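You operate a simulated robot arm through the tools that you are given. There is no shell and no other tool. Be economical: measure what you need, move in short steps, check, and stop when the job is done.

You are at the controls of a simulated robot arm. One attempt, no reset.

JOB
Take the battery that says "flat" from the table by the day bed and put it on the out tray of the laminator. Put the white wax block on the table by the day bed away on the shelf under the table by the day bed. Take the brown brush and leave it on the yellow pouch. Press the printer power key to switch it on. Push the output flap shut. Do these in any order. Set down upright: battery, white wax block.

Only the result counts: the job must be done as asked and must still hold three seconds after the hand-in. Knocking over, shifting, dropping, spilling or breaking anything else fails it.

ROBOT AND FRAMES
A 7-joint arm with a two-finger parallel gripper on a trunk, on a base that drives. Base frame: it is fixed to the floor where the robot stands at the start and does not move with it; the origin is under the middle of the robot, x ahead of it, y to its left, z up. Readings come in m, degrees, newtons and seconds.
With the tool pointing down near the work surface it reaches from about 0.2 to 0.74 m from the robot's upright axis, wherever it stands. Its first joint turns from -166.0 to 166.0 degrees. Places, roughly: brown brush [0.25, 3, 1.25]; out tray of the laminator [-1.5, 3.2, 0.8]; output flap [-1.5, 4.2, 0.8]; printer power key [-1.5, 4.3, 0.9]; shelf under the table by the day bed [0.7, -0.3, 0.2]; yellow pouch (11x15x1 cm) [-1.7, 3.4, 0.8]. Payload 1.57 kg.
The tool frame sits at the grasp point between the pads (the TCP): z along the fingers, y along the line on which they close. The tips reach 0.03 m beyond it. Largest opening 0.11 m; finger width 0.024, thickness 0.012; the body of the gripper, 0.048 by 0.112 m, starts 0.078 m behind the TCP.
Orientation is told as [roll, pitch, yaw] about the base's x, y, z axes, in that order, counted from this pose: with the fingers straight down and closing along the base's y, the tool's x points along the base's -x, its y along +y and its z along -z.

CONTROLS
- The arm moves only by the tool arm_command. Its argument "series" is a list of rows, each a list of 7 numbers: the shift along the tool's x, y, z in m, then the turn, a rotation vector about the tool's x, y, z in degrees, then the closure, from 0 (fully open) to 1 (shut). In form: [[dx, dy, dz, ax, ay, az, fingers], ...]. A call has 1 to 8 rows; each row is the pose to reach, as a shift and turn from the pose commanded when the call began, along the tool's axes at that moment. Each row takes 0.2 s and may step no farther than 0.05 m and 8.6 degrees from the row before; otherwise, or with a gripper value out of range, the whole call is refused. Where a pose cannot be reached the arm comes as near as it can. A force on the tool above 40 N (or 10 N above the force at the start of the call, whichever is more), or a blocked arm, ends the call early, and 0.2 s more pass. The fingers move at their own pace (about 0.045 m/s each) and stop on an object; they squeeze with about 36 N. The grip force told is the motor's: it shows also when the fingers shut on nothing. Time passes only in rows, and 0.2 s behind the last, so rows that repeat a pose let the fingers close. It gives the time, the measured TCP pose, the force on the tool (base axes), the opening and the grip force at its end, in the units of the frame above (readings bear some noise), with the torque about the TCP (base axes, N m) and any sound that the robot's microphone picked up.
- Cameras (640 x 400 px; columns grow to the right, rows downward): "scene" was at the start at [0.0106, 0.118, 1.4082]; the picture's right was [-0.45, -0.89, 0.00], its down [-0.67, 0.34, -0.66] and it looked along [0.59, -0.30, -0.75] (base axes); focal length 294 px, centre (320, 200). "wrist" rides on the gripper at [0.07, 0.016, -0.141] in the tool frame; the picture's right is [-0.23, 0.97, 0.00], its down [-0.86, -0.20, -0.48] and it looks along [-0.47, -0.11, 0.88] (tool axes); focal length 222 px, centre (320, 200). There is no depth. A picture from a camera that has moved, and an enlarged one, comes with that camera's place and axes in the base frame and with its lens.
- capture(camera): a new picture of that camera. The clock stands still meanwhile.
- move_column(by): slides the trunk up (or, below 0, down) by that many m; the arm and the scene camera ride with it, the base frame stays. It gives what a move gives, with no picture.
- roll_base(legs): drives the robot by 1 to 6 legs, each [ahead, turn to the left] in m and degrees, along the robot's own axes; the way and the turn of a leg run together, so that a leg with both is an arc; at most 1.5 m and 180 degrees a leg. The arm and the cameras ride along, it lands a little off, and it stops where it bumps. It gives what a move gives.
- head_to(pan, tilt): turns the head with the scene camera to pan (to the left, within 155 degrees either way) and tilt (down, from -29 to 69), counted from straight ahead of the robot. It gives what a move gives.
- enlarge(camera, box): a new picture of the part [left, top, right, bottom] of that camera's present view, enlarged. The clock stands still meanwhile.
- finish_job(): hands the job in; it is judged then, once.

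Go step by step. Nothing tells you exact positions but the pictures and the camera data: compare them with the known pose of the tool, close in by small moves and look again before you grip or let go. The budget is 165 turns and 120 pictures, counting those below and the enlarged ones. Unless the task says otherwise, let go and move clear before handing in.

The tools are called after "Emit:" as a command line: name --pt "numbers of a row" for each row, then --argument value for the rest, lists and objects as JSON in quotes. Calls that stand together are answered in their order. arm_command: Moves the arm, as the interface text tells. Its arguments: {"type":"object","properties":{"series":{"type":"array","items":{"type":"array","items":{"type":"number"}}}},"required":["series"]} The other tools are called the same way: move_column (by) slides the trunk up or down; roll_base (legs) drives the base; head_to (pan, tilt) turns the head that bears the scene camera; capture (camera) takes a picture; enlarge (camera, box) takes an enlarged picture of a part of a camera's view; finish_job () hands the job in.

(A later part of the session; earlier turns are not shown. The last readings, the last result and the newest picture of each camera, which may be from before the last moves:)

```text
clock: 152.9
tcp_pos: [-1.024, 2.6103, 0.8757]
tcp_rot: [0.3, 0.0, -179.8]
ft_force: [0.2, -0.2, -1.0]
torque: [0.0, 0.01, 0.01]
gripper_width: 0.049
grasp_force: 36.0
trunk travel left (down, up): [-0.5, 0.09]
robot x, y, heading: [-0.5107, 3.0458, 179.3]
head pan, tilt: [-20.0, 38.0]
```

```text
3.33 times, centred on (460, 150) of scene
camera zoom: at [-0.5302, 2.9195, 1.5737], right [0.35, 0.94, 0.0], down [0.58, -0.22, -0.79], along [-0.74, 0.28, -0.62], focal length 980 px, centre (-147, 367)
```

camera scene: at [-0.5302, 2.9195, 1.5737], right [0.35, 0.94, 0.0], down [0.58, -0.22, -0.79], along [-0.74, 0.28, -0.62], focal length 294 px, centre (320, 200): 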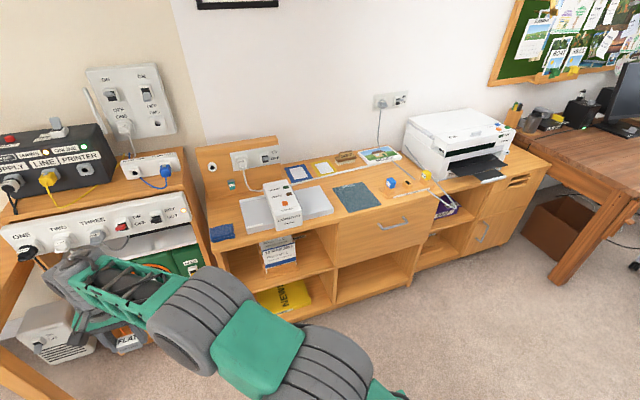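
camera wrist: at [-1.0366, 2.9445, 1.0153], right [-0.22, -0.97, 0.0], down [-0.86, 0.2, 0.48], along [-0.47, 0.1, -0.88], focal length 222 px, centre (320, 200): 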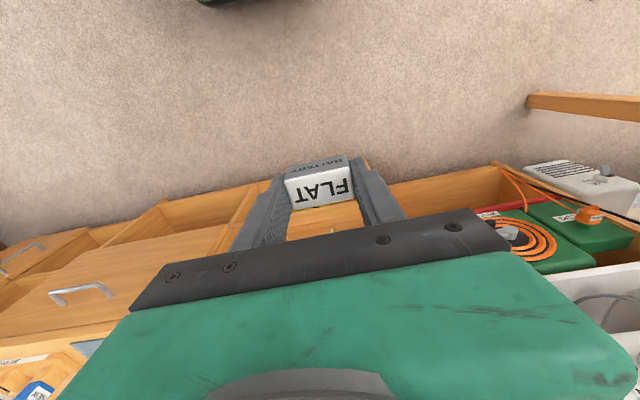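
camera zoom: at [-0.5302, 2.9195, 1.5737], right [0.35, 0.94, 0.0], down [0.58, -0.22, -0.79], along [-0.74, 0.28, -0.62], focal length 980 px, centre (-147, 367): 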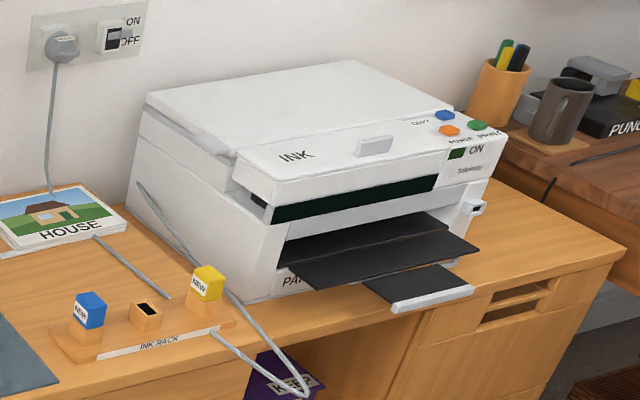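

The out tray is the right-hand plate of the laminator, near (-1.48, 3.27); the yellow pouch lies behind. I'll recentre the hand, raise the trunk, sidestep to y≈3.22 and move closer.

Emit:
arm_command --pt "0 -0.05 0 0 0 0 1" --pt "0 -0.1 0 0 0 0 1" --pt "0 -0.15 0 0 0 0 1" --pt "0 -0.2 0 0 0 0 1" --pt "0 -0.25 0 0 0 0 1" --pt "0 -0.3 0 0 0 0 1" --pt "0 -0.35 0 0 0 0 1" --pt "0 -0.4 0 0 0 0 1"

Emit:
move_column --by 0.08

Emit:
arm_command --pt "0 -0.04 0 0 0 0 1" --pt "0 -0.09 0 0 0 0 1"

Emit:
roll_base --legs '[[0, -90], [0.19, 0], [0, 90], [0.22, 0]]'

Emit:
capture --camera "wrist"

Emit:
capture --camera "scene"

```text
clock: 154.7
tcp_pos: [-1.0238, 3.0112, 0.873]
tcp_rot: [0.3, 0.1, -179.8]
ft_force: [0.2, -1.2, -0.4]
torque: [0.03, 0.0, 0.03]
gripper_width: 0.0489
grasp_force: 35.6
trunk travel left (down, up): [-0.5, 0.09]
robot x, y, heading: [-0.5048, 3.0455, 179.5]
head pan, tilt: [-20.0, 38.0]
```

```text
clock: 155.9
tcp_pos: [-1.0232, 3.0103, 0.953]
tcp_rot: [0.2, 0.0, -179.8]
ft_force: [-1.2, 0.2, -0.7]
torque: [0.0, 0.0, -0.01]
gripper_width: 0.0489
grasp_force: 35.7
trunk travel left (down, up): [-0.58, 0.01]
robot x, y, heading: [-0.5081, 3.0482, 179.4]
head pan, tilt: [-20.0, 38.0]
```

```text
clock: 156.5
tcp_pos: [-1.0261, 3.1013, 0.9533]
tcp_rot: [0.4, -0.1, -179.8]
ft_force: [0.1, 0.1, -0.6]
torque: [-0.05, 0.01, -0.04]
gripper_width: 0.0491
grasp_force: 36.1
trunk travel left (down, up): [-0.58, 0.01]
robot x, y, heading: [-0.5076, 3.0459, 179.3]
head pan, tilt: [-20.0, 38.0]
```

```text
clock: 166.9
tcp_pos: [-1.2516, 3.297, 0.9537]
tcp_rot: [0.3, 0.1, -179.9]
ft_force: [-0.1, 0.3, -0.8]
torque: [-0.02, -0.03, 0.01]
gripper_width: 0.0491
grasp_force: 35.7
trunk travel left (down, up): [-0.58, 0.01]
robot x, y, heading: [-0.7335, 3.2409, 179.2]
head pan, tilt: [-20.0, 38.0]
```

```text
50 pictures are left
camera wrist: at [-1.1823, 3.2813, 1.0944], right [-0.22, -0.97, 0.0], down [-0.86, 0.2, 0.48], along [-0.47, 0.1, -0.88], focal length 222 px, centre (320, 200)
```

wrist: 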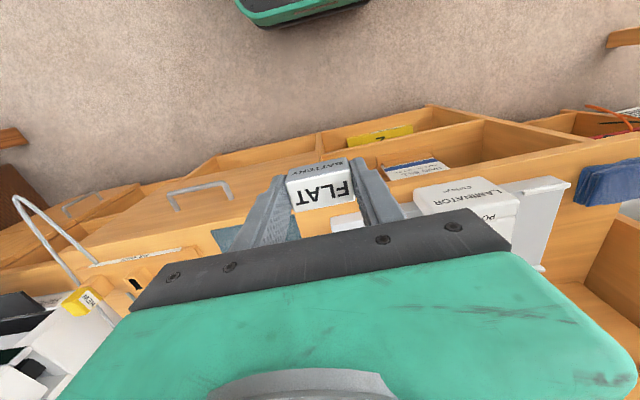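

```text
49 pictures are left
camera scene: at [-0.7555, 3.1159, 1.6537], right [0.36, 0.93, 0.0], down [0.58, -0.22, -0.79], along [-0.74, 0.28, -0.62], focal length 294 px, centre (320, 200)
```

scene: 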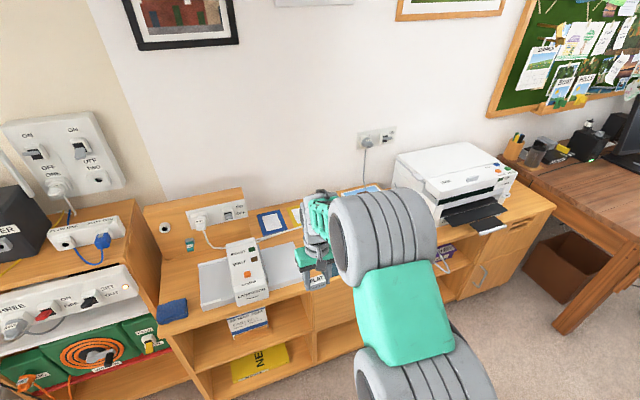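

Emit:
enlarge --camera "scene" --box '[180, 190, 360, 320]'

```text
3.08 times, centred on (270, 255) of scene
camera zoom: at [-0.7555, 3.1159, 1.6537], right [0.36, 0.93, 0.0], down [0.58, -0.22, -0.79], along [-0.74, 0.28, -0.62], focal length 905 px, centre (474, 31)
```

zoom: 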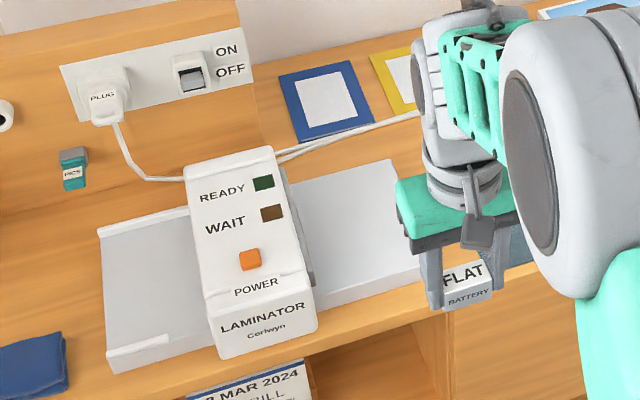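

Right tray spans x -1.59…-1.41, y 3.17…3.315, top z≈0.77. Target the battery at (-1.49, 3.25). Drive forward 0.15 and position above.

Emit:
roll_base --legs '[[0.15, 0]]'

Emit:
arm_command --pt "-0.03 0.025 0.0 0 0 0 1" --pt "-0.07 0.047 0.0 0 0 0 1" --pt "-0.09 0.047 0.04 0 0 0 1" --pt "-0.09 0.047 0.08 0 0 0 1" --pt "-0.09 0.047 0.1 0 0 0 1" --pt "-0.09 0.047 0.1 0 0 0 1"

Emit:
capture --camera "wrist"

Emit:
enlarge --camera "scene" --box '[120, 180, 360, 340]'

```text
clock: 168.3
tcp_pos: [-1.3987, 3.2998, 0.9535]
tcp_rot: [0.4, 0.1, 180.1]
ft_force: [-0.3, -1.1, -0.5]
torque: [0.03, -0.01, 0.02]
gripper_width: 0.0489
grasp_force: 35.9
trunk travel left (down, up): [-0.58, 0.01]
robot x, y, heading: [-0.8768, 3.2423, 178.8]
head pan, tilt: [-20.0, 38.0]
```

```text
clock: 169.7
tcp_pos: [-1.4898, 3.2523, 0.8548]
tcp_rot: [0.3, -0.1, 180.0]
ft_force: [0.5, 0.0, -1.2]
torque: [0.0, -0.02, 0.0]
gripper_width: 0.0489
grasp_force: 36.0
trunk travel left (down, up): [-0.58, 0.01]
robot x, y, heading: [-0.8786, 3.2482, 179.0]
head pan, tilt: [-20.0, 38.0]
```

```text
47 pictures are left
camera wrist: at [-1.4197, 3.237, 0.9962], right [-0.23, -0.97, 0.0], down [-0.86, 0.2, 0.48], along [-0.47, 0.1, -0.88], focal length 222 px, centre (320, 200)
```

wrist: 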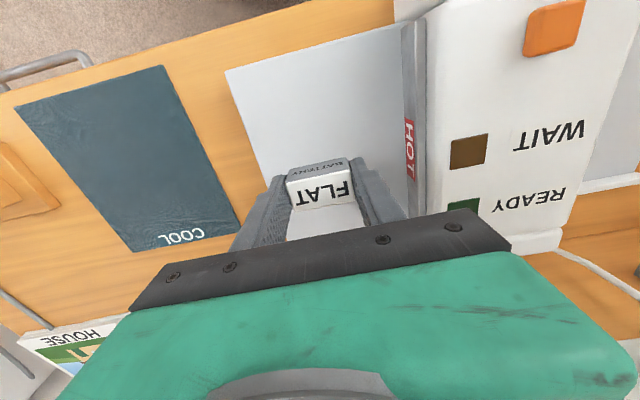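

```text
2.50 times, centred on (240, 260) of scene
camera zoom: at [-0.9021, 3.1183, 1.6537], right [0.36, 0.93, 0.0], down [0.57, -0.22, -0.79], along [-0.74, 0.28, -0.62], focal length 735 px, centre (520, 50)
```

zoom: 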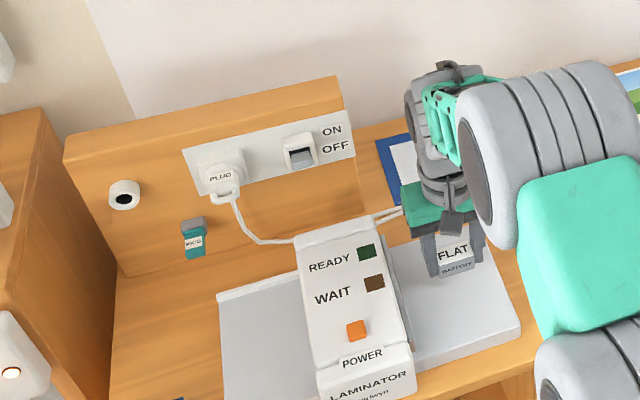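

The "HOT" label at this side confirms it's the out tray. Descend to near contact.

Emit:
arm_command --pt "0 0 0.02 0 0 0 1" --pt "0 0 0.035 0 0 0 1" --pt "0 0 0.041 0 0 0 1" --pt "0 0 0.045 0 0 0 1" --pt "0 0 0.045 0 0 0 1"

Emit:
enlarge --camera "wrist" --box '[220, 100, 440, 240]'

```text
clock: 170.5
tcp_pos: [-1.4896, 3.2534, 0.82]
tcp_rot: [0.2, -0.5, 179.9]
ft_force: [7.7, -0.7, 17.2]
torque: [0.47, -0.45, -0.27]
gripper_width: 0.0491
grasp_force: 35.9
trunk travel left (down, up): [-0.58, 0.01]
robot x, y, heading: [-0.8749, 3.2454, 179.0]
head pan, tilt: [-20.0, 38.0]
stopped in row 4: the force on the tool passed its limit (the readings are from after the stop); the commanded pose is now the measured one
```

```text
2.86 times, centred on (330, 170) of wrist
camera zoom: at [-1.4197, 3.2374, 0.9606], right [-0.23, -0.97, 0.01], down [-0.85, 0.2, 0.49], along [-0.47, 0.11, -0.87], focal length 635 px, centre (291, 286)
```

zoom: 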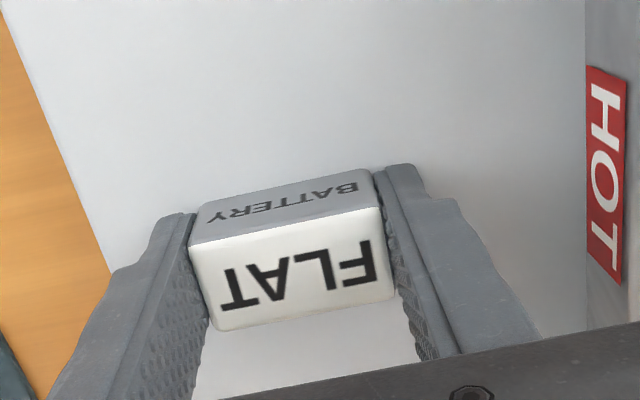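

Contact at TCP z=0.82. Ease up 1.5 mm, open, and rise.

Emit:
arm_command --pt "0 0 -0.0015 0 0 0 1" --pt "0 0 -0.0015 0 0 0 0.6" --pt "0 0 -0.0015 0 0 0 0.3" --pt "0 0 -0.0015 0 0 0 0.25" --pt "0 0 -0.0015 0 0 0 0.25"

Emit:
arm_command --pt "0 0 -0.02 0 0 0 0.25" --pt "0 0 -0.06 0 0 0 0.25" --pt "0 0 -0.1 0 0 0 0.25" --pt "0 0 -0.13 0 0 0 0.25" --pt "0 0 -0.13 0 0 0 0.25"

Emit:
capture --camera "wrist"

```text
clock: 171.7
tcp_pos: [-1.4918, 3.2531, 0.8202]
tcp_rot: [0.3, -0.6, 179.9]
ft_force: [-1.3, -8.1, 9.1]
torque: [0.14, -0.08, -0.07]
gripper_width: 0.0748
grasp_force: 0.1
trunk travel left (down, up): [-0.58, 0.01]
robot x, y, heading: [-0.8735, 3.2443, 179.0]
head pan, tilt: [-20.0, 38.0]
```

```text
clock: 172.9
tcp_pos: [-1.492, 3.2518, 0.9479]
tcp_rot: [0.2, -0.3, 180.0]
ft_force: [-0.9, -0.3, 1.1]
torque: [-0.02, 0.02, 0.01]
gripper_width: 0.0825
grasp_force: 0.0
trunk travel left (down, up): [-0.58, 0.01]
robot x, y, heading: [-0.8774, 3.2488, 179.1]
head pan, tilt: [-20.0, 38.0]
```

```text
44 pictures are left
camera wrist: at [-1.4217, 3.2355, 1.089], right [-0.23, -0.97, 0.01], down [-0.85, 0.2, 0.48], along [-0.47, 0.11, -0.88], focal length 222 px, centre (320, 200)
```

wrist: 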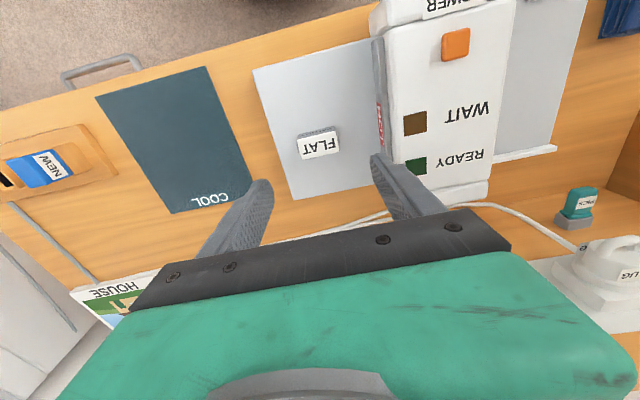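

Battery is resting on the out tray. Now to the printer: back off, sidestep to y≈4.2, and look at it.

Emit:
roll_base --legs '[[-0.3, 0], [0, -89], [0.92, 0], [0, 90]]'

Emit:
head_to --pan 0 --tilt 38

Emit:
capture --camera "scene"

```text
clock: 186.8
tcp_pos: [-1.1967, 4.142, 0.9497]
tcp_rot: [0.2, -0.5, -180.0]
ft_force: [0.0, -0.4, -0.1]
torque: [0.03, 0.0, 0.01]
gripper_width: 0.0825
grasp_force: 0.0
trunk travel left (down, up): [-0.58, 0.01]
robot x, y, heading: [-0.5864, 4.1372, 179.2]
head pan, tilt: [-20.0, 38.0]
```

```text
clock: 187.7
tcp_pos: [-1.1968, 4.1424, 0.9482]
tcp_rot: [0.2, -0.4, -179.9]
ft_force: [-0.5, 0.4, -0.3]
torque: [0.0, 0.02, -0.01]
gripper_width: 0.0826
grasp_force: 0.1
trunk travel left (down, up): [-0.58, 0.01]
robot x, y, heading: [-0.5831, 4.1388, 179.3]
head pan, tilt: [0.0, 38.0]
```

```text
43 pictures are left
camera scene: at [-0.6119, 3.9816, 1.6537], right [0.02, 1.0, 0.0], down [0.62, -0.01, -0.79], along [-0.79, 0.01, -0.62], focal length 294 px, centre (320, 200)
```

scene: 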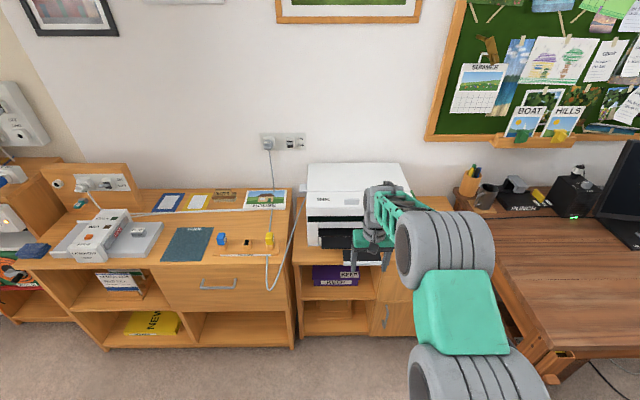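

Emit:
arm_command --pt "0 0.05 0 0 0 0 1" --pt "0 0.1 0 0 0 0 1" --pt "0 0.15 0 0 0 0 1" --pt "0 0.2 0 0 0 0 1" --pt "0.02 0.245 0 0 0 0 1" --pt "0.04 0.29 0 0 0 0 1" --pt "0.06 0.33 0 0 0 0 1" --pt "0.08 0.37 0 0 0 0 1"

Emit:
enlarge --camera "scene" --box '[270, 140, 450, 290]'

Emit:
capture --camera "wrist"

```text
clock: 189.5
tcp_pos: [-1.1144, 3.7715, 0.9523]
tcp_rot: [0.2, -0.5, -179.9]
ft_force: [-0.1, -0.6, -0.1]
torque: [0.02, -0.01, -0.03]
gripper_width: 0.0
grasp_force: 20.7
trunk travel left (down, up): [-0.58, 0.01]
robot x, y, heading: [-0.5841, 4.1385, 179.0]
head pan, tilt: [0.0, 38.0]
```

```text
2.67 times, centred on (360, 215) of scene
camera zoom: at [-0.6116, 3.9809, 1.6537], right [0.01, 1.0, 0.0], down [0.62, -0.01, -0.79], along [-0.79, 0.01, -0.62], focal length 784 px, centre (213, 160)
```

zoom: 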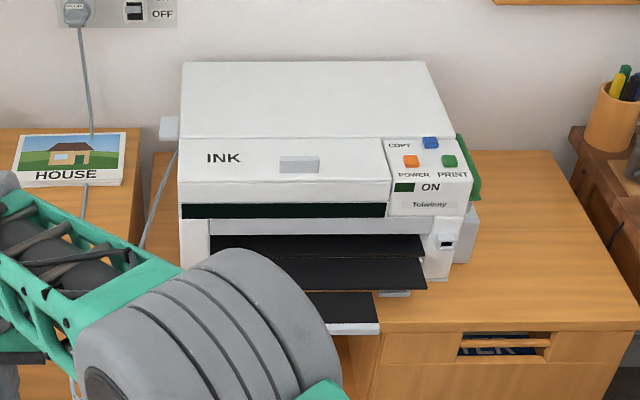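

```text
41 pictures are left
camera wrist: at [-1.0438, 3.7555, 1.0926], right [-0.23, -0.97, 0.01], down [-0.85, 0.2, 0.48], along [-0.47, 0.1, -0.88], focal length 222 px, centre (320, 200)
```

wrist: 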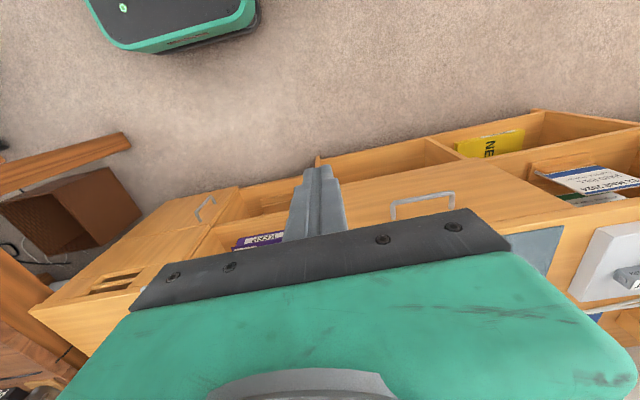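

I need a clearer look at the flap's shape; lowering the trunk gives a flatter view of the printer front.

Emit:
move_column --by -0.4

Emit:
head_to --pan -10 --tilt 25

Emit:
enlarge --camera "scene" --box '[190, 120, 390, 260]'

```text
clock: 193.3
tcp_pos: [-1.115, 3.7724, 0.5519]
tcp_rot: [0.2, -0.4, -179.9]
ft_force: [0.3, 0.3, -0.2]
torque: [-0.04, 0.01, 0.0]
gripper_width: 0.0
grasp_force: 21.5
trunk travel left (down, up): [-0.18, 0.41]
robot x, y, heading: [-0.5829, 4.1362, 178.9]
head pan, tilt: [0.0, 38.0]
```

```text
clock: 194.1
tcp_pos: [-1.1142, 3.7719, 0.5522]
tcp_rot: [0.2, -0.4, -179.9]
ft_force: [-0.1, 0.4, 0.1]
torque: [-0.01, 0.01, 0.02]
gripper_width: 0.0001
grasp_force: 21.8
trunk travel left (down, up): [-0.18, 0.41]
robot x, y, heading: [-0.5845, 4.1374, 179.4]
head pan, tilt: [-10.0, 25.0]
```

```text
2.86 times, centred on (290, 190) of scene
camera zoom: at [-0.616, 3.9974, 1.274], right [0.19, 0.98, 0.0], down [0.42, -0.08, -0.91], along [-0.89, 0.17, -0.42], focal length 840 px, centre (406, 229)
```

zoom: 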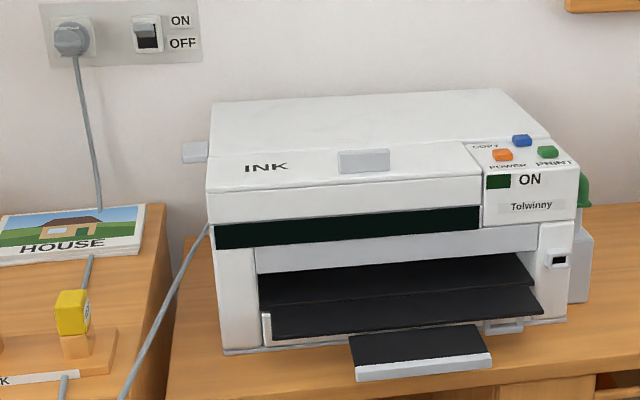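

Emit:
enlarge --camera "scene" --box '[260, 190, 390, 262]'

```text
4.92 times, centred on (325, 226) of scene
camera zoom: at [-0.616, 3.9974, 1.274], right [0.19, 0.98, 0.0], down [0.42, -0.08, -0.91], along [-0.89, 0.17, -0.42], focal length 1448 px, centre (295, 72)
```

zoom: 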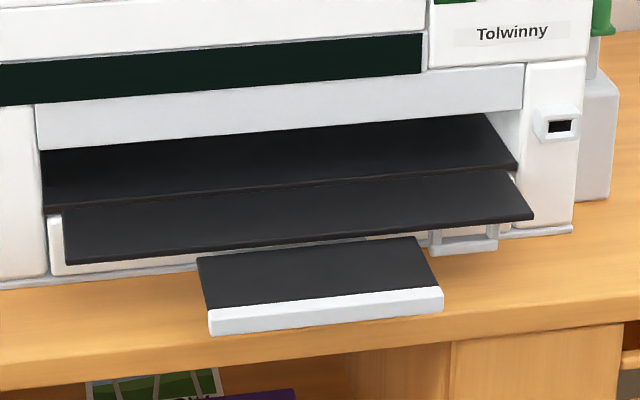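

The power key is at about (-1.535, 4.29, 0.926). I'll do this first: raise the trunk, recentre the hand higher with closed fingers, drive closer and press from above.

Emit:
move_column --by 0.4

Emit:
arm_command --pt "0 -0.05 -0.01 0 0 0 1" --pt "0 -0.1 -0.02 0 0 0 1" --pt "0 -0.148 -0.03 0 0 0 1" --pt "0 -0.196 -0.04 0 0 0 1" --pt "0 -0.244 -0.05 0 0 0 1" --pt "0 -0.292 -0.06 0 0 0 1" --pt "0 -0.34 -0.07 0 0 0 1" --pt "0 -0.388 -0.08 0 0 0 1"

Emit:
roll_base --legs '[[0.33, 0]]'

Emit:
head_to --pan -15 --tilt 45

Emit:
capture --camera "wrist"

```text
clock: 197.9
tcp_pos: [-1.1141, 3.772, 0.952]
tcp_rot: [0.2, -0.4, -179.9]
ft_force: [-0.2, 0.0, 1.0]
torque: [0.01, -0.03, 0.01]
gripper_width: 0.0
grasp_force: 21.5
trunk travel left (down, up): [-0.58, 0.01]
robot x, y, heading: [-0.5855, 4.1409, 178.8]
head pan, tilt: [-10.0, 25.0]
```

```text
refused: row 1 steps farther than a row can; nothing moved
```

```text
clock: 200.1
tcp_pos: [-1.4628, 3.7838, 0.9525]
tcp_rot: [0.2, -0.4, 179.6]
ft_force: [0.2, 0.1, 0.8]
torque: [-0.01, 0.02, 0.02]
gripper_width: 0.0
grasp_force: 21.2
trunk travel left (down, up): [-0.58, 0.01]
robot x, y, heading: [-0.9303, 4.1442, 178.6]
head pan, tilt: [-10.0, 25.0]
```

```text
clock: 201.0
tcp_pos: [-1.4628, 3.7834, 0.9516]
tcp_rot: [0.2, -0.4, 179.6]
ft_force: [0.0, -0.7, -0.8]
torque: [0.02, 0.03, -0.04]
gripper_width: 0.0
grasp_force: 21.1
trunk travel left (down, up): [-0.58, 0.01]
robot x, y, heading: [-0.9297, 4.1411, 178.7]
head pan, tilt: [-15.0, 45.0]
```

```text
38 pictures are left
camera wrist: at [-1.3932, 3.7672, 1.0926], right [-0.23, -0.97, 0.01], down [-0.85, 0.21, 0.48], along [-0.47, 0.11, -0.88], focal length 222 px, centre (320, 200)
```

wrist: 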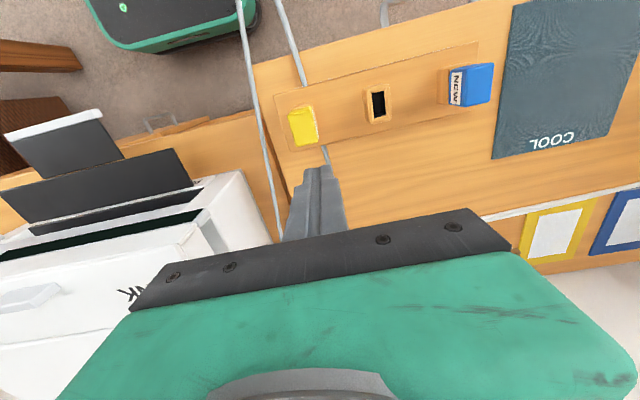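

The fingers are hovering clear. This view shows the flap well; I'll enlarge it, then lift and move toward the key.

Emit:
enlarge --camera "wrist" --box '[0, 90, 220, 260]'

Emit:
arm_command --pt "0 0 -0.04 0 0 0 1" --pt "0 0 -0.08 0 0 0 1" --pt "0 -0.04 -0.1 0 0 0 1" --pt "0.03 -0.08 -0.1 0 0 0 1" --pt "0.04 -0.125 -0.1 0 0 0 1" --pt "0.04 -0.17 -0.1 0 0 0 1" --pt "0.04 -0.215 -0.1 0 0 0 1" --pt "0.04 -0.26 -0.1 0 0 0 1"

```text
2.35 times, centred on (110, 175) of wrist
camera zoom: at [-1.3932, 3.7672, 1.0926], right [-0.23, -0.97, 0.01], down [-0.85, 0.21, 0.48], along [-0.47, 0.11, -0.88], focal length 523 px, centre (814, 259)
```

zoom: 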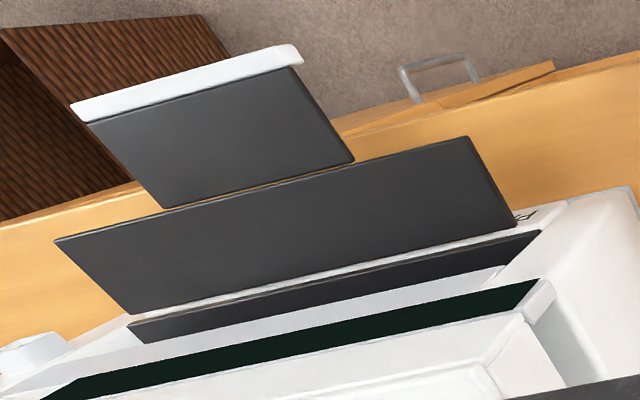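

```text
clock: 202.8
tcp_pos: [-1.422, 4.0429, 1.0493]
tcp_rot: [0.2, -0.5, 179.6]
ft_force: [-0.1, 0.1, -0.5]
torque: [0.0, 0.03, -0.01]
gripper_width: 0.0
grasp_force: 21.4
trunk travel left (down, up): [-0.58, 0.01]
robot x, y, heading: [-0.9294, 4.1466, 178.8]
head pan, tilt: [-15.0, 45.0]
```

Key insights: the flap (wide plate plus white-lipped extension) is hinged at about x=-1.495, z=0.764 and overhangs the cabinet front, so it must be swung up from below. First the power key: move above it.

Emit:
arm_command --pt "-0.02 -0.042 0 0 0 0 1" --pt "-0.04 -0.084 0 0 0 0 1" --pt "-0.06 -0.126 0 0 0 0 1" --pt "-0.08 -0.168 0 0 0 0 1" --pt "-0.095 -0.21 0 0 0 0 1" --pt "-0.108 -0.244 0 0 0 0 1" --pt "-0.108 -0.244 0.035 0 0 0 1" --pt "-0.108 -0.244 0.06 0 0 0 1"

Emit:
capture --camera "wrist"

Emit:
capture --camera "scene"

```text
clock: 204.6
tcp_pos: [-1.5265, 4.2875, 0.991]
tcp_rot: [0.2, -0.3, 179.7]
ft_force: [0.4, -0.8, -0.1]
torque: [0.0, 0.01, 0.01]
gripper_width: 0.0
grasp_force: 21.0
trunk travel left (down, up): [-0.58, 0.01]
robot x, y, heading: [-0.9321, 4.1444, 178.7]
head pan, tilt: [-15.0, 45.0]
```

```text
36 pictures are left
camera wrist: at [-1.4569, 4.272, 1.1316], right [-0.23, -0.97, 0.01], down [-0.85, 0.21, 0.48], along [-0.47, 0.11, -0.88], focal length 222 px, centre (320, 200)
```

wrist: 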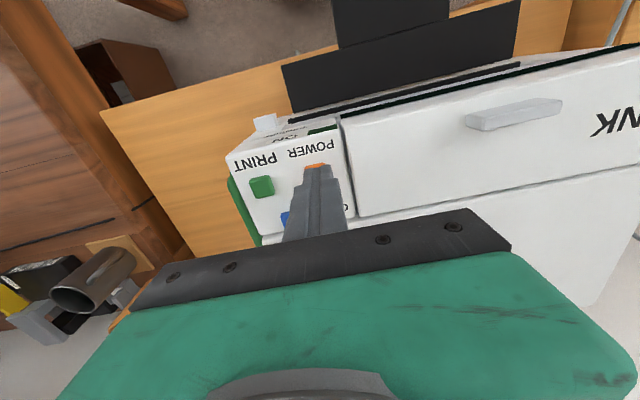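

```text
35 pictures are left
camera scene: at [-0.9509, 4.0093, 1.6435], right [0.28, 0.96, 0.0], down [0.68, -0.2, -0.71], along [-0.68, 0.2, -0.71], focal length 294 px, centre (320, 200)
```

scene: 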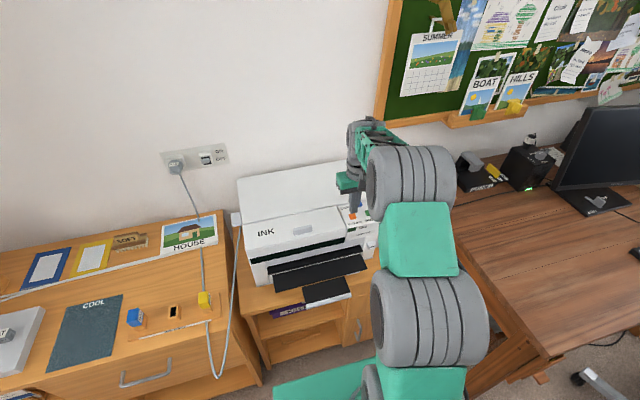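

The tip is just in front of the key's centre. Adjust 8 mm forward, then press down carefully.

Emit:
arm_command --pt "-0.008 -0.004 0.01 0 0 0 1" --pt "-0.008 -0.004 0.025 0 0 0 1" --pt "-0.008 -0.004 0.031 0 0 0 1" --pt "-0.008 -0.004 0.034 0 0 0 1" --pt "-0.008 -0.004 0.037 0 0 0 1" --pt "-0.008 -0.004 0.037 0 0 0 1"

Emit:
enlarge --camera "scene" --box '[310, 170, 400, 270]'

```text
clock: 206.0
tcp_pos: [-1.5357, 4.2913, 0.9556]
tcp_rot: [0.2, -0.5, 179.6]
ft_force: [-0.9, 1.5, 5.3]
torque: [0.01, 0.02, 0.0]
gripper_width: 0.0
grasp_force: 21.6
trunk travel left (down, up): [-0.58, 0.01]
robot x, y, heading: [-0.9294, 4.1459, 178.6]
head pan, tilt: [-15.0, 45.0]
heard: click
```

```text
4.00 times, centred on (355, 220) of scene
camera zoom: at [-0.9503, 4.0092, 1.6436], right [0.28, 0.96, 0.0], down [0.68, -0.2, -0.71], along [-0.68, 0.2, -0.71], focal length 1176 px, centre (180, 120)
```

zoom: 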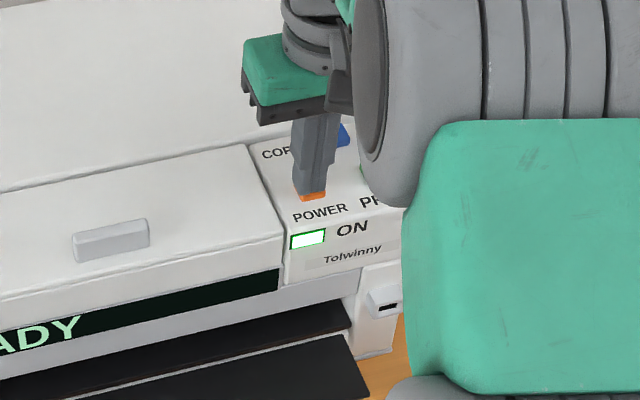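

Click heard, the ON lamp is lit and READY shows. Now lift off and back away to prepare for the flap.

Emit:
arm_command --pt "0 0 -0.03 0 0 0 1" --pt "0 0 -0.07 0 0 0 1" --pt "0.04 0.03 -0.07 0 0 0 1" --pt "0.08 0.06 -0.07 0 0 0 1" --pt "0.1 0.09 -0.07 0 0 0 1" --pt "0.1 0.125 -0.07 0 0 0 1"

Emit:
roll_base --legs '[[-0.35, 0]]'

Emit:
move_column --by -0.3

Emit:
arm_command --pt "0 0 0 0 -8 0 1" --pt "0 0 0 0 -16 0 1" --pt "0 0 0 0 -24 0 1" --pt "0 0 0 0 -32 0 1" --pt "0 0 0 0 -40 0 1" --pt "0 0 0 0 -48 0 1" --pt "0 0 0 0 -56 0 1" --pt "0 0 0 0 -62 0 1"

```text
clock: 207.4
tcp_pos: [-1.4358, 4.1647, 1.0223]
tcp_rot: [0.1, -0.4, 179.5]
ft_force: [0.2, 0.7, -0.2]
torque: [0.03, -0.03, 0.0]
gripper_width: 0.0
grasp_force: 21.2
trunk travel left (down, up): [-0.58, 0.01]
robot x, y, heading: [-0.933, 4.1428, 178.5]
head pan, tilt: [-15.0, 45.0]
```

```text
clock: 209.6
tcp_pos: [-1.0913, 4.157, 1.0236]
tcp_rot: [0.2, -0.4, 179.6]
ft_force: [0.3, -0.6, -0.3]
torque: [0.02, 0.01, 0.01]
gripper_width: 0.0001
grasp_force: 21.6
trunk travel left (down, up): [-0.58, 0.01]
robot x, y, heading: [-0.5837, 4.1365, 178.6]
head pan, tilt: [-15.0, 45.0]
```

```text
clock: 212.6
tcp_pos: [-1.0913, 4.1579, 0.7236]
tcp_rot: [0.2, -0.4, 179.5]
ft_force: [0.6, -0.4, -0.3]
torque: [-0.02, 0.02, 0.01]
gripper_width: 0.0003
grasp_force: 21.2
trunk travel left (down, up): [-0.28, 0.31]
robot x, y, heading: [-0.5829, 4.1369, 178.4]
head pan, tilt: [-15.0, 45.0]
```

```text
clock: 214.4
tcp_pos: [-1.0903, 4.1567, 0.7227]
tcp_rot: [0.5, -62.5, 179.0]
ft_force: [0.6, 0.6, 0.2]
torque: [0.0, -0.02, 0.0]
gripper_width: 0.0001
grasp_force: 21.4
trunk travel left (down, up): [-0.28, 0.31]
robot x, y, heading: [-0.5841, 4.1376, 178.5]
head pan, tilt: [-15.0, 45.0]
```

Emit:
arm_command --pt "0 0 0 0 -7 0 1" --pt "0 0 0 0 -13 0 1" --pt "0 0 0 0 -13 0 1"

Emit:
head_to --pan 0 --tilt 40

Emit:
capture --camera "wrist"

Emit:
capture --camera "scene"

```text
clock: 215.2
tcp_pos: [-1.0914, 4.1577, 0.7234]
tcp_rot: [0.8, -75.4, 178.7]
ft_force: [0.7, -0.4, 1.0]
torque: [0.02, -0.03, -0.03]
gripper_width: 0.0
grasp_force: 20.8
trunk travel left (down, up): [-0.28, 0.31]
robot x, y, heading: [-0.5815, 4.1351, 178.7]
head pan, tilt: [-15.0, 45.0]
```

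```text
clock: 216.0
tcp_pos: [-1.0904, 4.1577, 0.7237]
tcp_rot: [0.9, -75.3, 178.7]
ft_force: [-0.2, 0.4, -1.0]
torque: [0.0, 0.02, 0.02]
gripper_width: 0.0
grasp_force: 21.2
trunk travel left (down, up): [-0.28, 0.31]
robot x, y, heading: [-0.5841, 4.1357, 178.5]
head pan, tilt: [0.0, 40.0]
```

```text
33 pictures are left
camera wrist: at [-0.937, 4.1397, 0.6906], right [-0.07, -0.97, 0.22], down [0.25, 0.2, 0.95], along [-0.97, 0.12, 0.23], focal length 222 px, centre (320, 200)
```

wrist: 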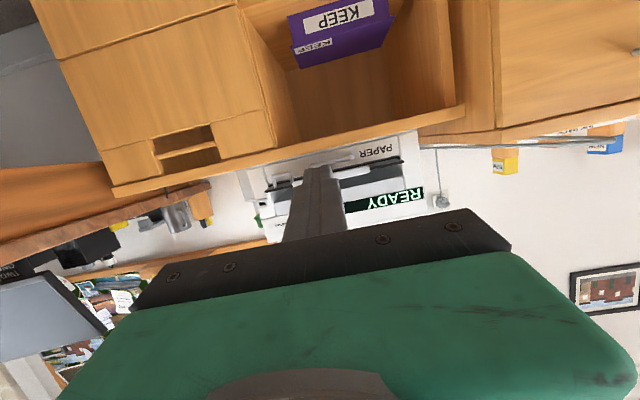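

```text
32 pictures are left
camera scene: at [-0.6116, 3.9801, 1.3507], right [0.03, 1.0, 0.0], down [0.64, -0.02, -0.77], along [-0.77, 0.02, -0.64], focal length 294 px, centre (320, 200)
```

scene: 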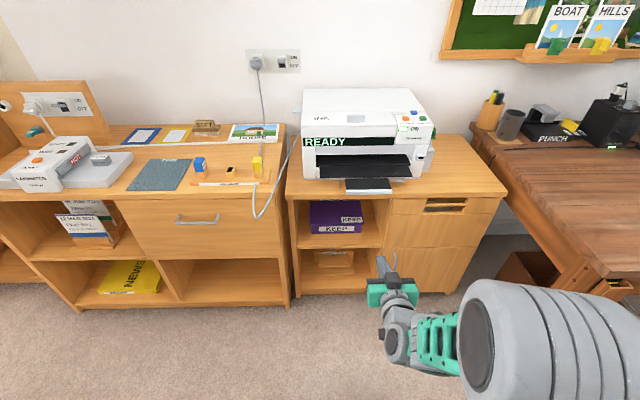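

Emit:
enlarge --camera "wrist" --box '[240, 120, 440, 240]'

```text
3.20 times, centred on (340, 180) of wrist
camera zoom: at [-0.937, 4.1397, 0.6906], right [-0.07, -0.97, 0.22], down [0.25, 0.2, 0.95], along [-0.97, 0.12, 0.23], focal length 711 px, centre (256, 264)
```

zoom: 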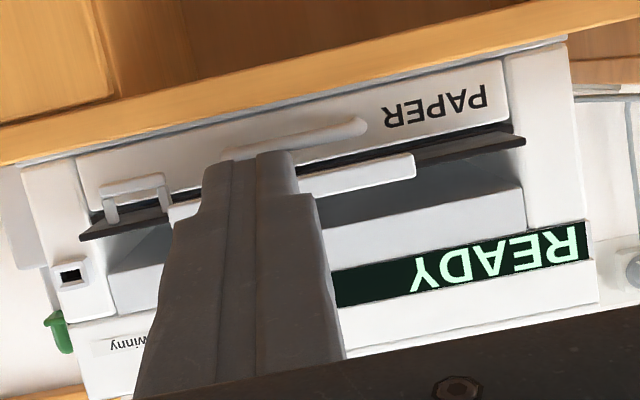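

The lip is at z≈0.745, overhanging. I'll drop the hand a bit below it and drive forward to bring the fingertips just in front, under the lip.

Emit:
arm_command --pt "0.012 0 0.003 0 0 0 1" --pt "0.0232 0 0.0062 0 0 0 1" --pt "0.0232 0 0.0062 0 0 0 1"

Emit:
roll_base --legs '[[0.23, 0]]'

Emit:
enlarge --camera "scene" --box '[240, 160, 480, 320]'

Emit:
enlarge --camera "wrist" --box '[180, 40, 480, 240]'

```text
clock: 216.8
tcp_pos: [-1.0917, 4.1576, 0.6995]
tcp_rot: [0.7, -75.5, 178.8]
ft_force: [-0.6, 0.2, 0.1]
torque: [0.01, -0.03, 0.0]
gripper_width: 0.0001
grasp_force: 21.0
trunk travel left (down, up): [-0.28, 0.31]
robot x, y, heading: [-0.5821, 4.138, 178.6]
head pan, tilt: [0.0, 40.0]
```

```text
clock: 218.5
tcp_pos: [-1.3195, 4.163, 0.6997]
tcp_rot: [0.8, -75.3, 178.8]
ft_force: [0.3, -0.1, 0.4]
torque: [0.02, -0.02, 0.03]
gripper_width: 0.0
grasp_force: 21.2
trunk travel left (down, up): [-0.28, 0.31]
robot x, y, heading: [-0.8106, 4.1396, 178.9]
head pan, tilt: [0.0, 40.0]
```

```text
2.50 times, centred on (360, 240) of scene
camera zoom: at [-0.8398, 3.9855, 1.3508], right [0.02, 1.0, 0.0], down [0.64, -0.02, -0.77], along [-0.77, 0.02, -0.64], focal length 735 px, centre (220, 100)
```

zoom: 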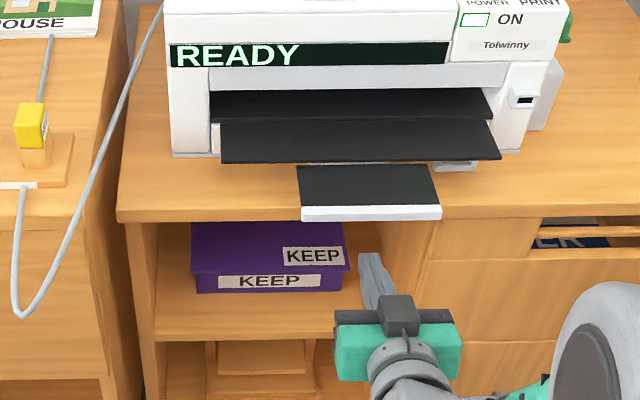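

```text
2.00 times, centred on (330, 140) of wrist
camera zoom: at [-1.1663, 4.145, 0.6671], right [-0.06, -0.97, 0.22], down [0.25, 0.2, 0.95], along [-0.97, 0.12, 0.23], focal length 444 px, centre (300, 320)
```

zoom: 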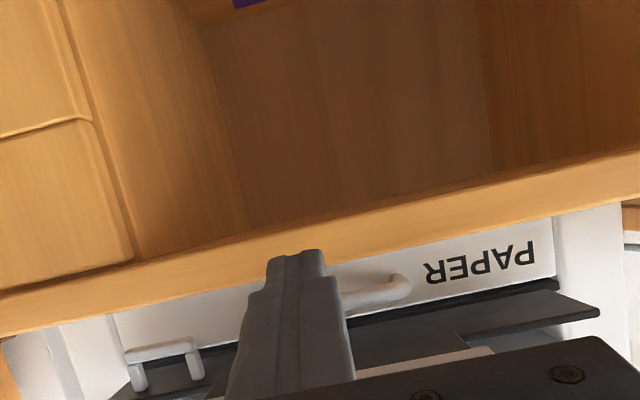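

Centred below the lip. Move forward and slightly up so the fingers are under the lip.

Emit:
arm_command --pt "-0.012 0 0.02 0 0 0 1" --pt "-0.0245 0 0.041 0 0 0 1" --pt "-0.0245 0 0.041 0 0 0 1"

Emit:
enlarge --camera "wrist" --box '[180, 100, 480, 240]'

```text
clock: 219.3
tcp_pos: [-1.365, 4.1625, 0.7112]
tcp_rot: [0.8, -75.4, 178.8]
ft_force: [0.0, -0.5, 0.2]
torque: [0.0, 0.02, -0.02]
gripper_width: 0.0
grasp_force: 20.8
trunk travel left (down, up): [-0.28, 0.31]
robot x, y, heading: [-0.8121, 4.1402, 178.6]
head pan, tilt: [0.0, 40.0]
```

```text
2.13 times, centred on (330, 170) of wrist
camera zoom: at [-1.2112, 4.1455, 0.678], right [-0.06, -0.97, 0.22], down [0.25, 0.2, 0.95], along [-0.97, 0.12, 0.23], focal length 474 px, centre (299, 264)
```

zoom: 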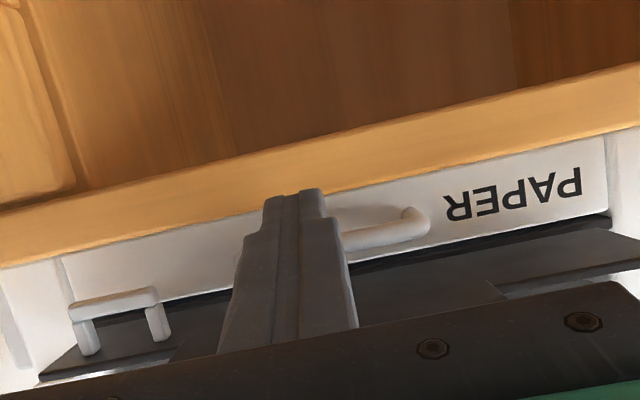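

Lift straight up 4 cm and watch the force.

Emit:
arm_command --pt "-0.0145 0 -0.004 0 0 0 1" --pt "-0.024 0 -0.0065 0 0 0 1" --pt "-0.034 0 -0.009 0 0 0 1" --pt "-0.044 0 -0.0118 0 0 0 1" --pt "-0.054 0 -0.0145 0 0 0 1"

Emit:
enlarge --camera "scene" --box '[260, 130, 440, 270]'

```text
clock: 220.5
tcp_pos: [-1.3666, 4.1631, 0.7686]
tcp_rot: [0.8, -75.4, 178.8]
ft_force: [0.7, -0.5, -0.2]
torque: [-0.01, 0.02, 0.0]
gripper_width: 0.0
grasp_force: 21.5
trunk travel left (down, up): [-0.28, 0.31]
robot x, y, heading: [-0.8117, 4.1413, 178.6]
head pan, tilt: [0.0, 40.0]
```

```text
2.86 times, centred on (350, 200) of scene
camera zoom: at [-0.8401, 3.9856, 1.3507], right [0.02, 1.0, 0.0], down [0.64, -0.02, -0.77], along [-0.77, 0.02, -0.64], focal length 840 px, centre (234, 200)
```

zoom: 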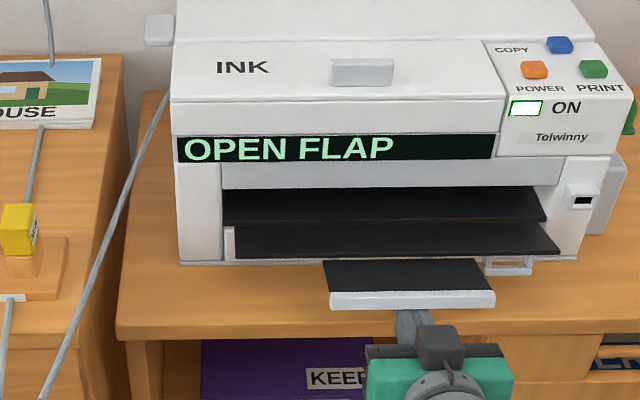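

The display reads "OPEN FLAP": the white-lipped piece itself is the flap and is swinging up easily. Continue up, then push inward.

Emit:
arm_command --pt "-0.015 0 -0.004 0 0 0 1" --pt "-0.029 0 -0.0078 0 0 0 1" --pt "-0.032 0 0.004 0 0 0 1" --pt "-0.035 0 0.015 0 0 0 1" --pt "-0.038 0 0.026 0 0 0 1"

Emit:
enlarge --camera "scene" --box '[260, 130, 440, 270]'

```text
clock: 221.7
tcp_pos: [-1.3999, 4.1637, 0.7996]
tcp_rot: [1.0, -75.5, 178.8]
ft_force: [0.8, 0.1, -2.0]
torque: [0.02, 0.0, 0.02]
gripper_width: 0.0001
grasp_force: 21.4
trunk travel left (down, up): [-0.28, 0.31]
robot x, y, heading: [-0.813, 4.1425, 178.7]
head pan, tilt: [0.0, 40.0]
```

```text
2.86 times, centred on (350, 200) of scene
camera zoom: at [-0.8399, 3.9855, 1.3507], right [0.02, 1.0, 0.0], down [0.64, -0.01, -0.77], along [-0.77, 0.02, -0.64], focal length 840 px, centre (234, 200)
```

zoom: 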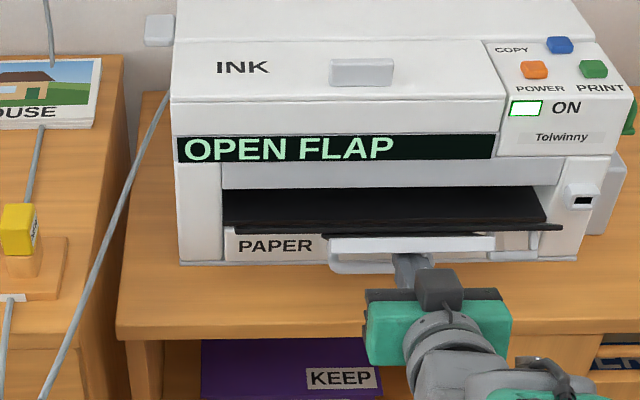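

The whole flap (wide plate + lip) is swinging up. Follow its arc: further up, then inward.

Emit:
arm_command --pt "-0.0143 0 -0.0007 0 0 0 1" --pt "-0.0286 0 -0.0015 0 0 0 1" --pt "-0.0505 0 0.0031 0 0 0 1" --pt "-0.0702 0 0.0185 0 0 0 1" --pt "-0.0797 0 0.0346 0 0 0 1"

Emit:
enlarge --camera "scene" --box '[260, 130, 440, 270]'

```text
clock: 222.9
tcp_pos: [-1.4533, 4.1612, 0.8667]
tcp_rot: [0.8, -75.3, 178.8]
ft_force: [3.1, 0.5, -1.1]
torque: [0.04, 0.0, -0.02]
gripper_width: 0.0
grasp_force: 21.9
trunk travel left (down, up): [-0.28, 0.31]
robot x, y, heading: [-0.8121, 4.1374, 178.5]
head pan, tilt: [0.0, 40.0]
```

```text
2.86 times, centred on (350, 200) of scene
camera zoom: at [-0.8396, 3.9856, 1.3507], right [0.02, 1.0, 0.0], down [0.64, -0.02, -0.77], along [-0.77, 0.02, -0.64], focal length 840 px, centre (234, 200)
```

zoom: 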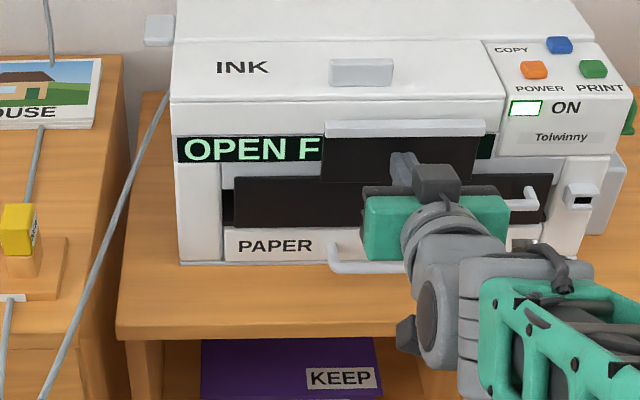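

Nearly upright. Push straight in with small steps until it seats.

Emit:
arm_command --pt "-0.0013 0 0.0048 0 0 0 1" --pt "-0.0026 0 0.0097 0 0 0 1" --pt "-0.0039 0 0.0145 0 0 0 1" --pt "-0.005 0 0.0185 0 0 0 1" --pt "-0.005 0 0.0185 0 0 0 1"

Emit:
enlarge --camera "scene" --box '[260, 130, 440, 270]'

```text
clock: 223.4
tcp_pos: [-1.4533, 4.163, 0.8609]
tcp_rot: [1.0, -74.6, 178.9]
ft_force: [117.5, -1.0, 19.8]
torque: [0.06, -1.47, -0.02]
gripper_width: 0.0
grasp_force: 21.3
trunk travel left (down, up): [-0.28, 0.31]
robot x, y, heading: [-0.8085, 4.143, 178.7]
head pan, tilt: [0.0, 40.0]
stopped in row 2: the force on the tool passed its limit (the readings are from after the stop); the commanded pose is now the measured one
```

```text
2.86 times, centred on (350, 200) of scene
camera zoom: at [-0.8347, 3.9854, 1.3508], right [0.02, 1.0, 0.0], down [0.64, -0.02, -0.77], along [-0.77, 0.02, -0.64], focal length 840 px, centre (234, 200)
```

zoom: 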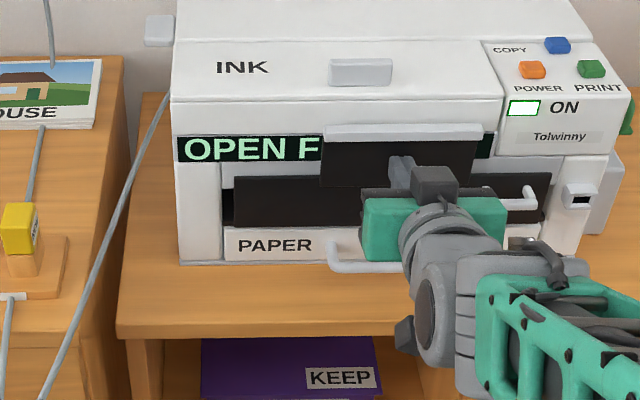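

It's seated against its stop. Back the hand straight out and check that the flap stays shut.

Emit:
arm_command --pt "0.002 0 -0.008 0 0 0 1" --pt "0.006 0 -0.025 0 0 0 1" --pt "0.013 0 -0.055 0 0 0 1" --pt "0.023 0 -0.095 0 0 0 1" --pt "0.023 0 -0.095 0 0 0 1"

Emit:
roll_base --legs '[[-0.2, 0]]'

Emit:
enlarge --camera "scene" --box '[240, 70, 440, 220]'

```text
clock: 224.6
tcp_pos: [-1.3605, 4.1606, 0.8651]
tcp_rot: [0.8, -75.1, 178.8]
ft_force: [0.3, 0.3, -0.1]
torque: [0.02, 0.01, 0.02]
gripper_width: 0.0
grasp_force: 21.6
trunk travel left (down, up): [-0.28, 0.31]
robot x, y, heading: [-0.8125, 4.1392, 178.2]
head pan, tilt: [0.0, 40.0]
```

```text
clock: 226.2
tcp_pos: [-1.1591, 4.1559, 0.865]
tcp_rot: [0.9, -74.9, 178.7]
ft_force: [0.2, -0.4, -0.6]
torque: [0.02, 0.0, -0.03]
gripper_width: 0.0001
grasp_force: 21.0
trunk travel left (down, up): [-0.28, 0.31]
robot x, y, heading: [-0.6093, 4.1375, 178.7]
head pan, tilt: [0.0, 40.0]
```

```text
2.67 times, centred on (340, 145) of scene
camera zoom: at [-0.6384, 3.9807, 1.3507], right [0.02, 1.0, 0.0], down [0.64, -0.02, -0.77], along [-0.77, 0.02, -0.64], focal length 784 px, centre (267, 347)
```

zoom: 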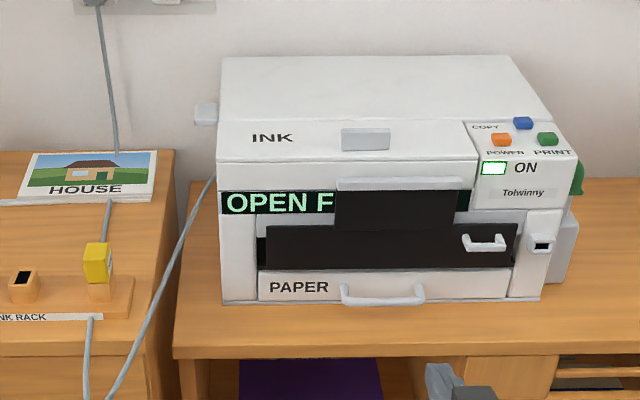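

Flap is shut and stays. Next, the brown brush on the bookcase near (0.25, 3.0, 1.25): drive over and look.

Emit:
roll_base --legs '[[0, 91], [1.12, 0], [0, 90]]'

Emit:
head_to --pan 0 --tilt 10

Emit:
capture --camera "scene"

```text
clock: 239.7
tcp_pos: [-0.0816, 2.9785, 0.8655]
tcp_rot: [0.9, -75.0, -0.3]
ft_force: [-0.4, -0.3, -0.3]
torque: [0.04, -0.01, -0.01]
gripper_width: 0.0001
grasp_force: 21.2
trunk travel left (down, up): [-0.28, 0.31]
robot x, y, heading: [-0.6296, 2.9857, -0.5]
head pan, tilt: [0.0, 40.0]
```

```text
clock: 240.7
tcp_pos: [-0.0806, 2.9788, 0.8648]
tcp_rot: [0.9, -75.1, -0.4]
ft_force: [-1.0, 0.3, -0.8]
torque: [0.0, -0.01, -0.03]
gripper_width: 0.0001
grasp_force: 21.9
trunk travel left (down, up): [-0.28, 0.31]
robot x, y, heading: [-0.6265, 2.988, -0.6]
head pan, tilt: [0.0, 10.0]
```

```text
22 pictures are left
camera scene: at [-0.5952, 3.1419, 1.3984], right [-0.01, -1.0, 0.0], down [-0.17, 0.0, -0.98], along [0.98, -0.01, -0.17], focal length 294 px, centre (320, 200)
```

scene: 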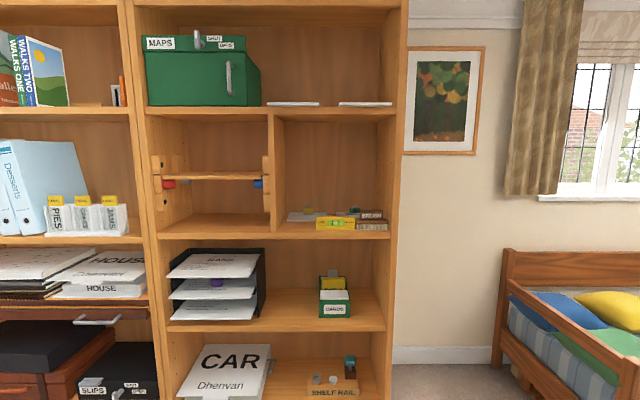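

Emit:
enlarge --camera "scene" --box '[265, 190, 405, 245]'

```text
4.57 times, centred on (335, 218) of scene
camera zoom: at [-0.5952, 3.1419, 1.3984], right [-0.01, -1.0, 0.0], down [-0.17, 0.0, -0.98], along [0.98, -0.01, -0.17], focal length 1344 px, centre (251, 120)
```

zoom: 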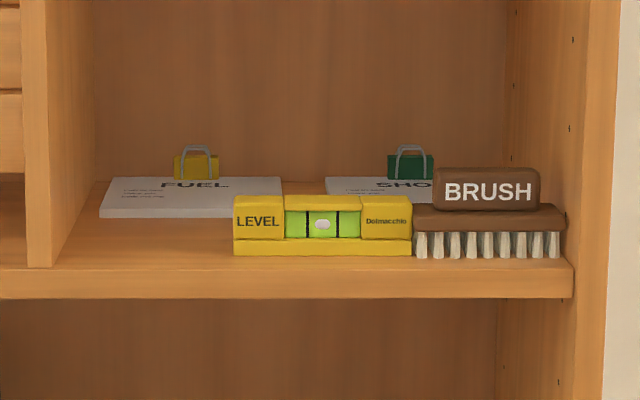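

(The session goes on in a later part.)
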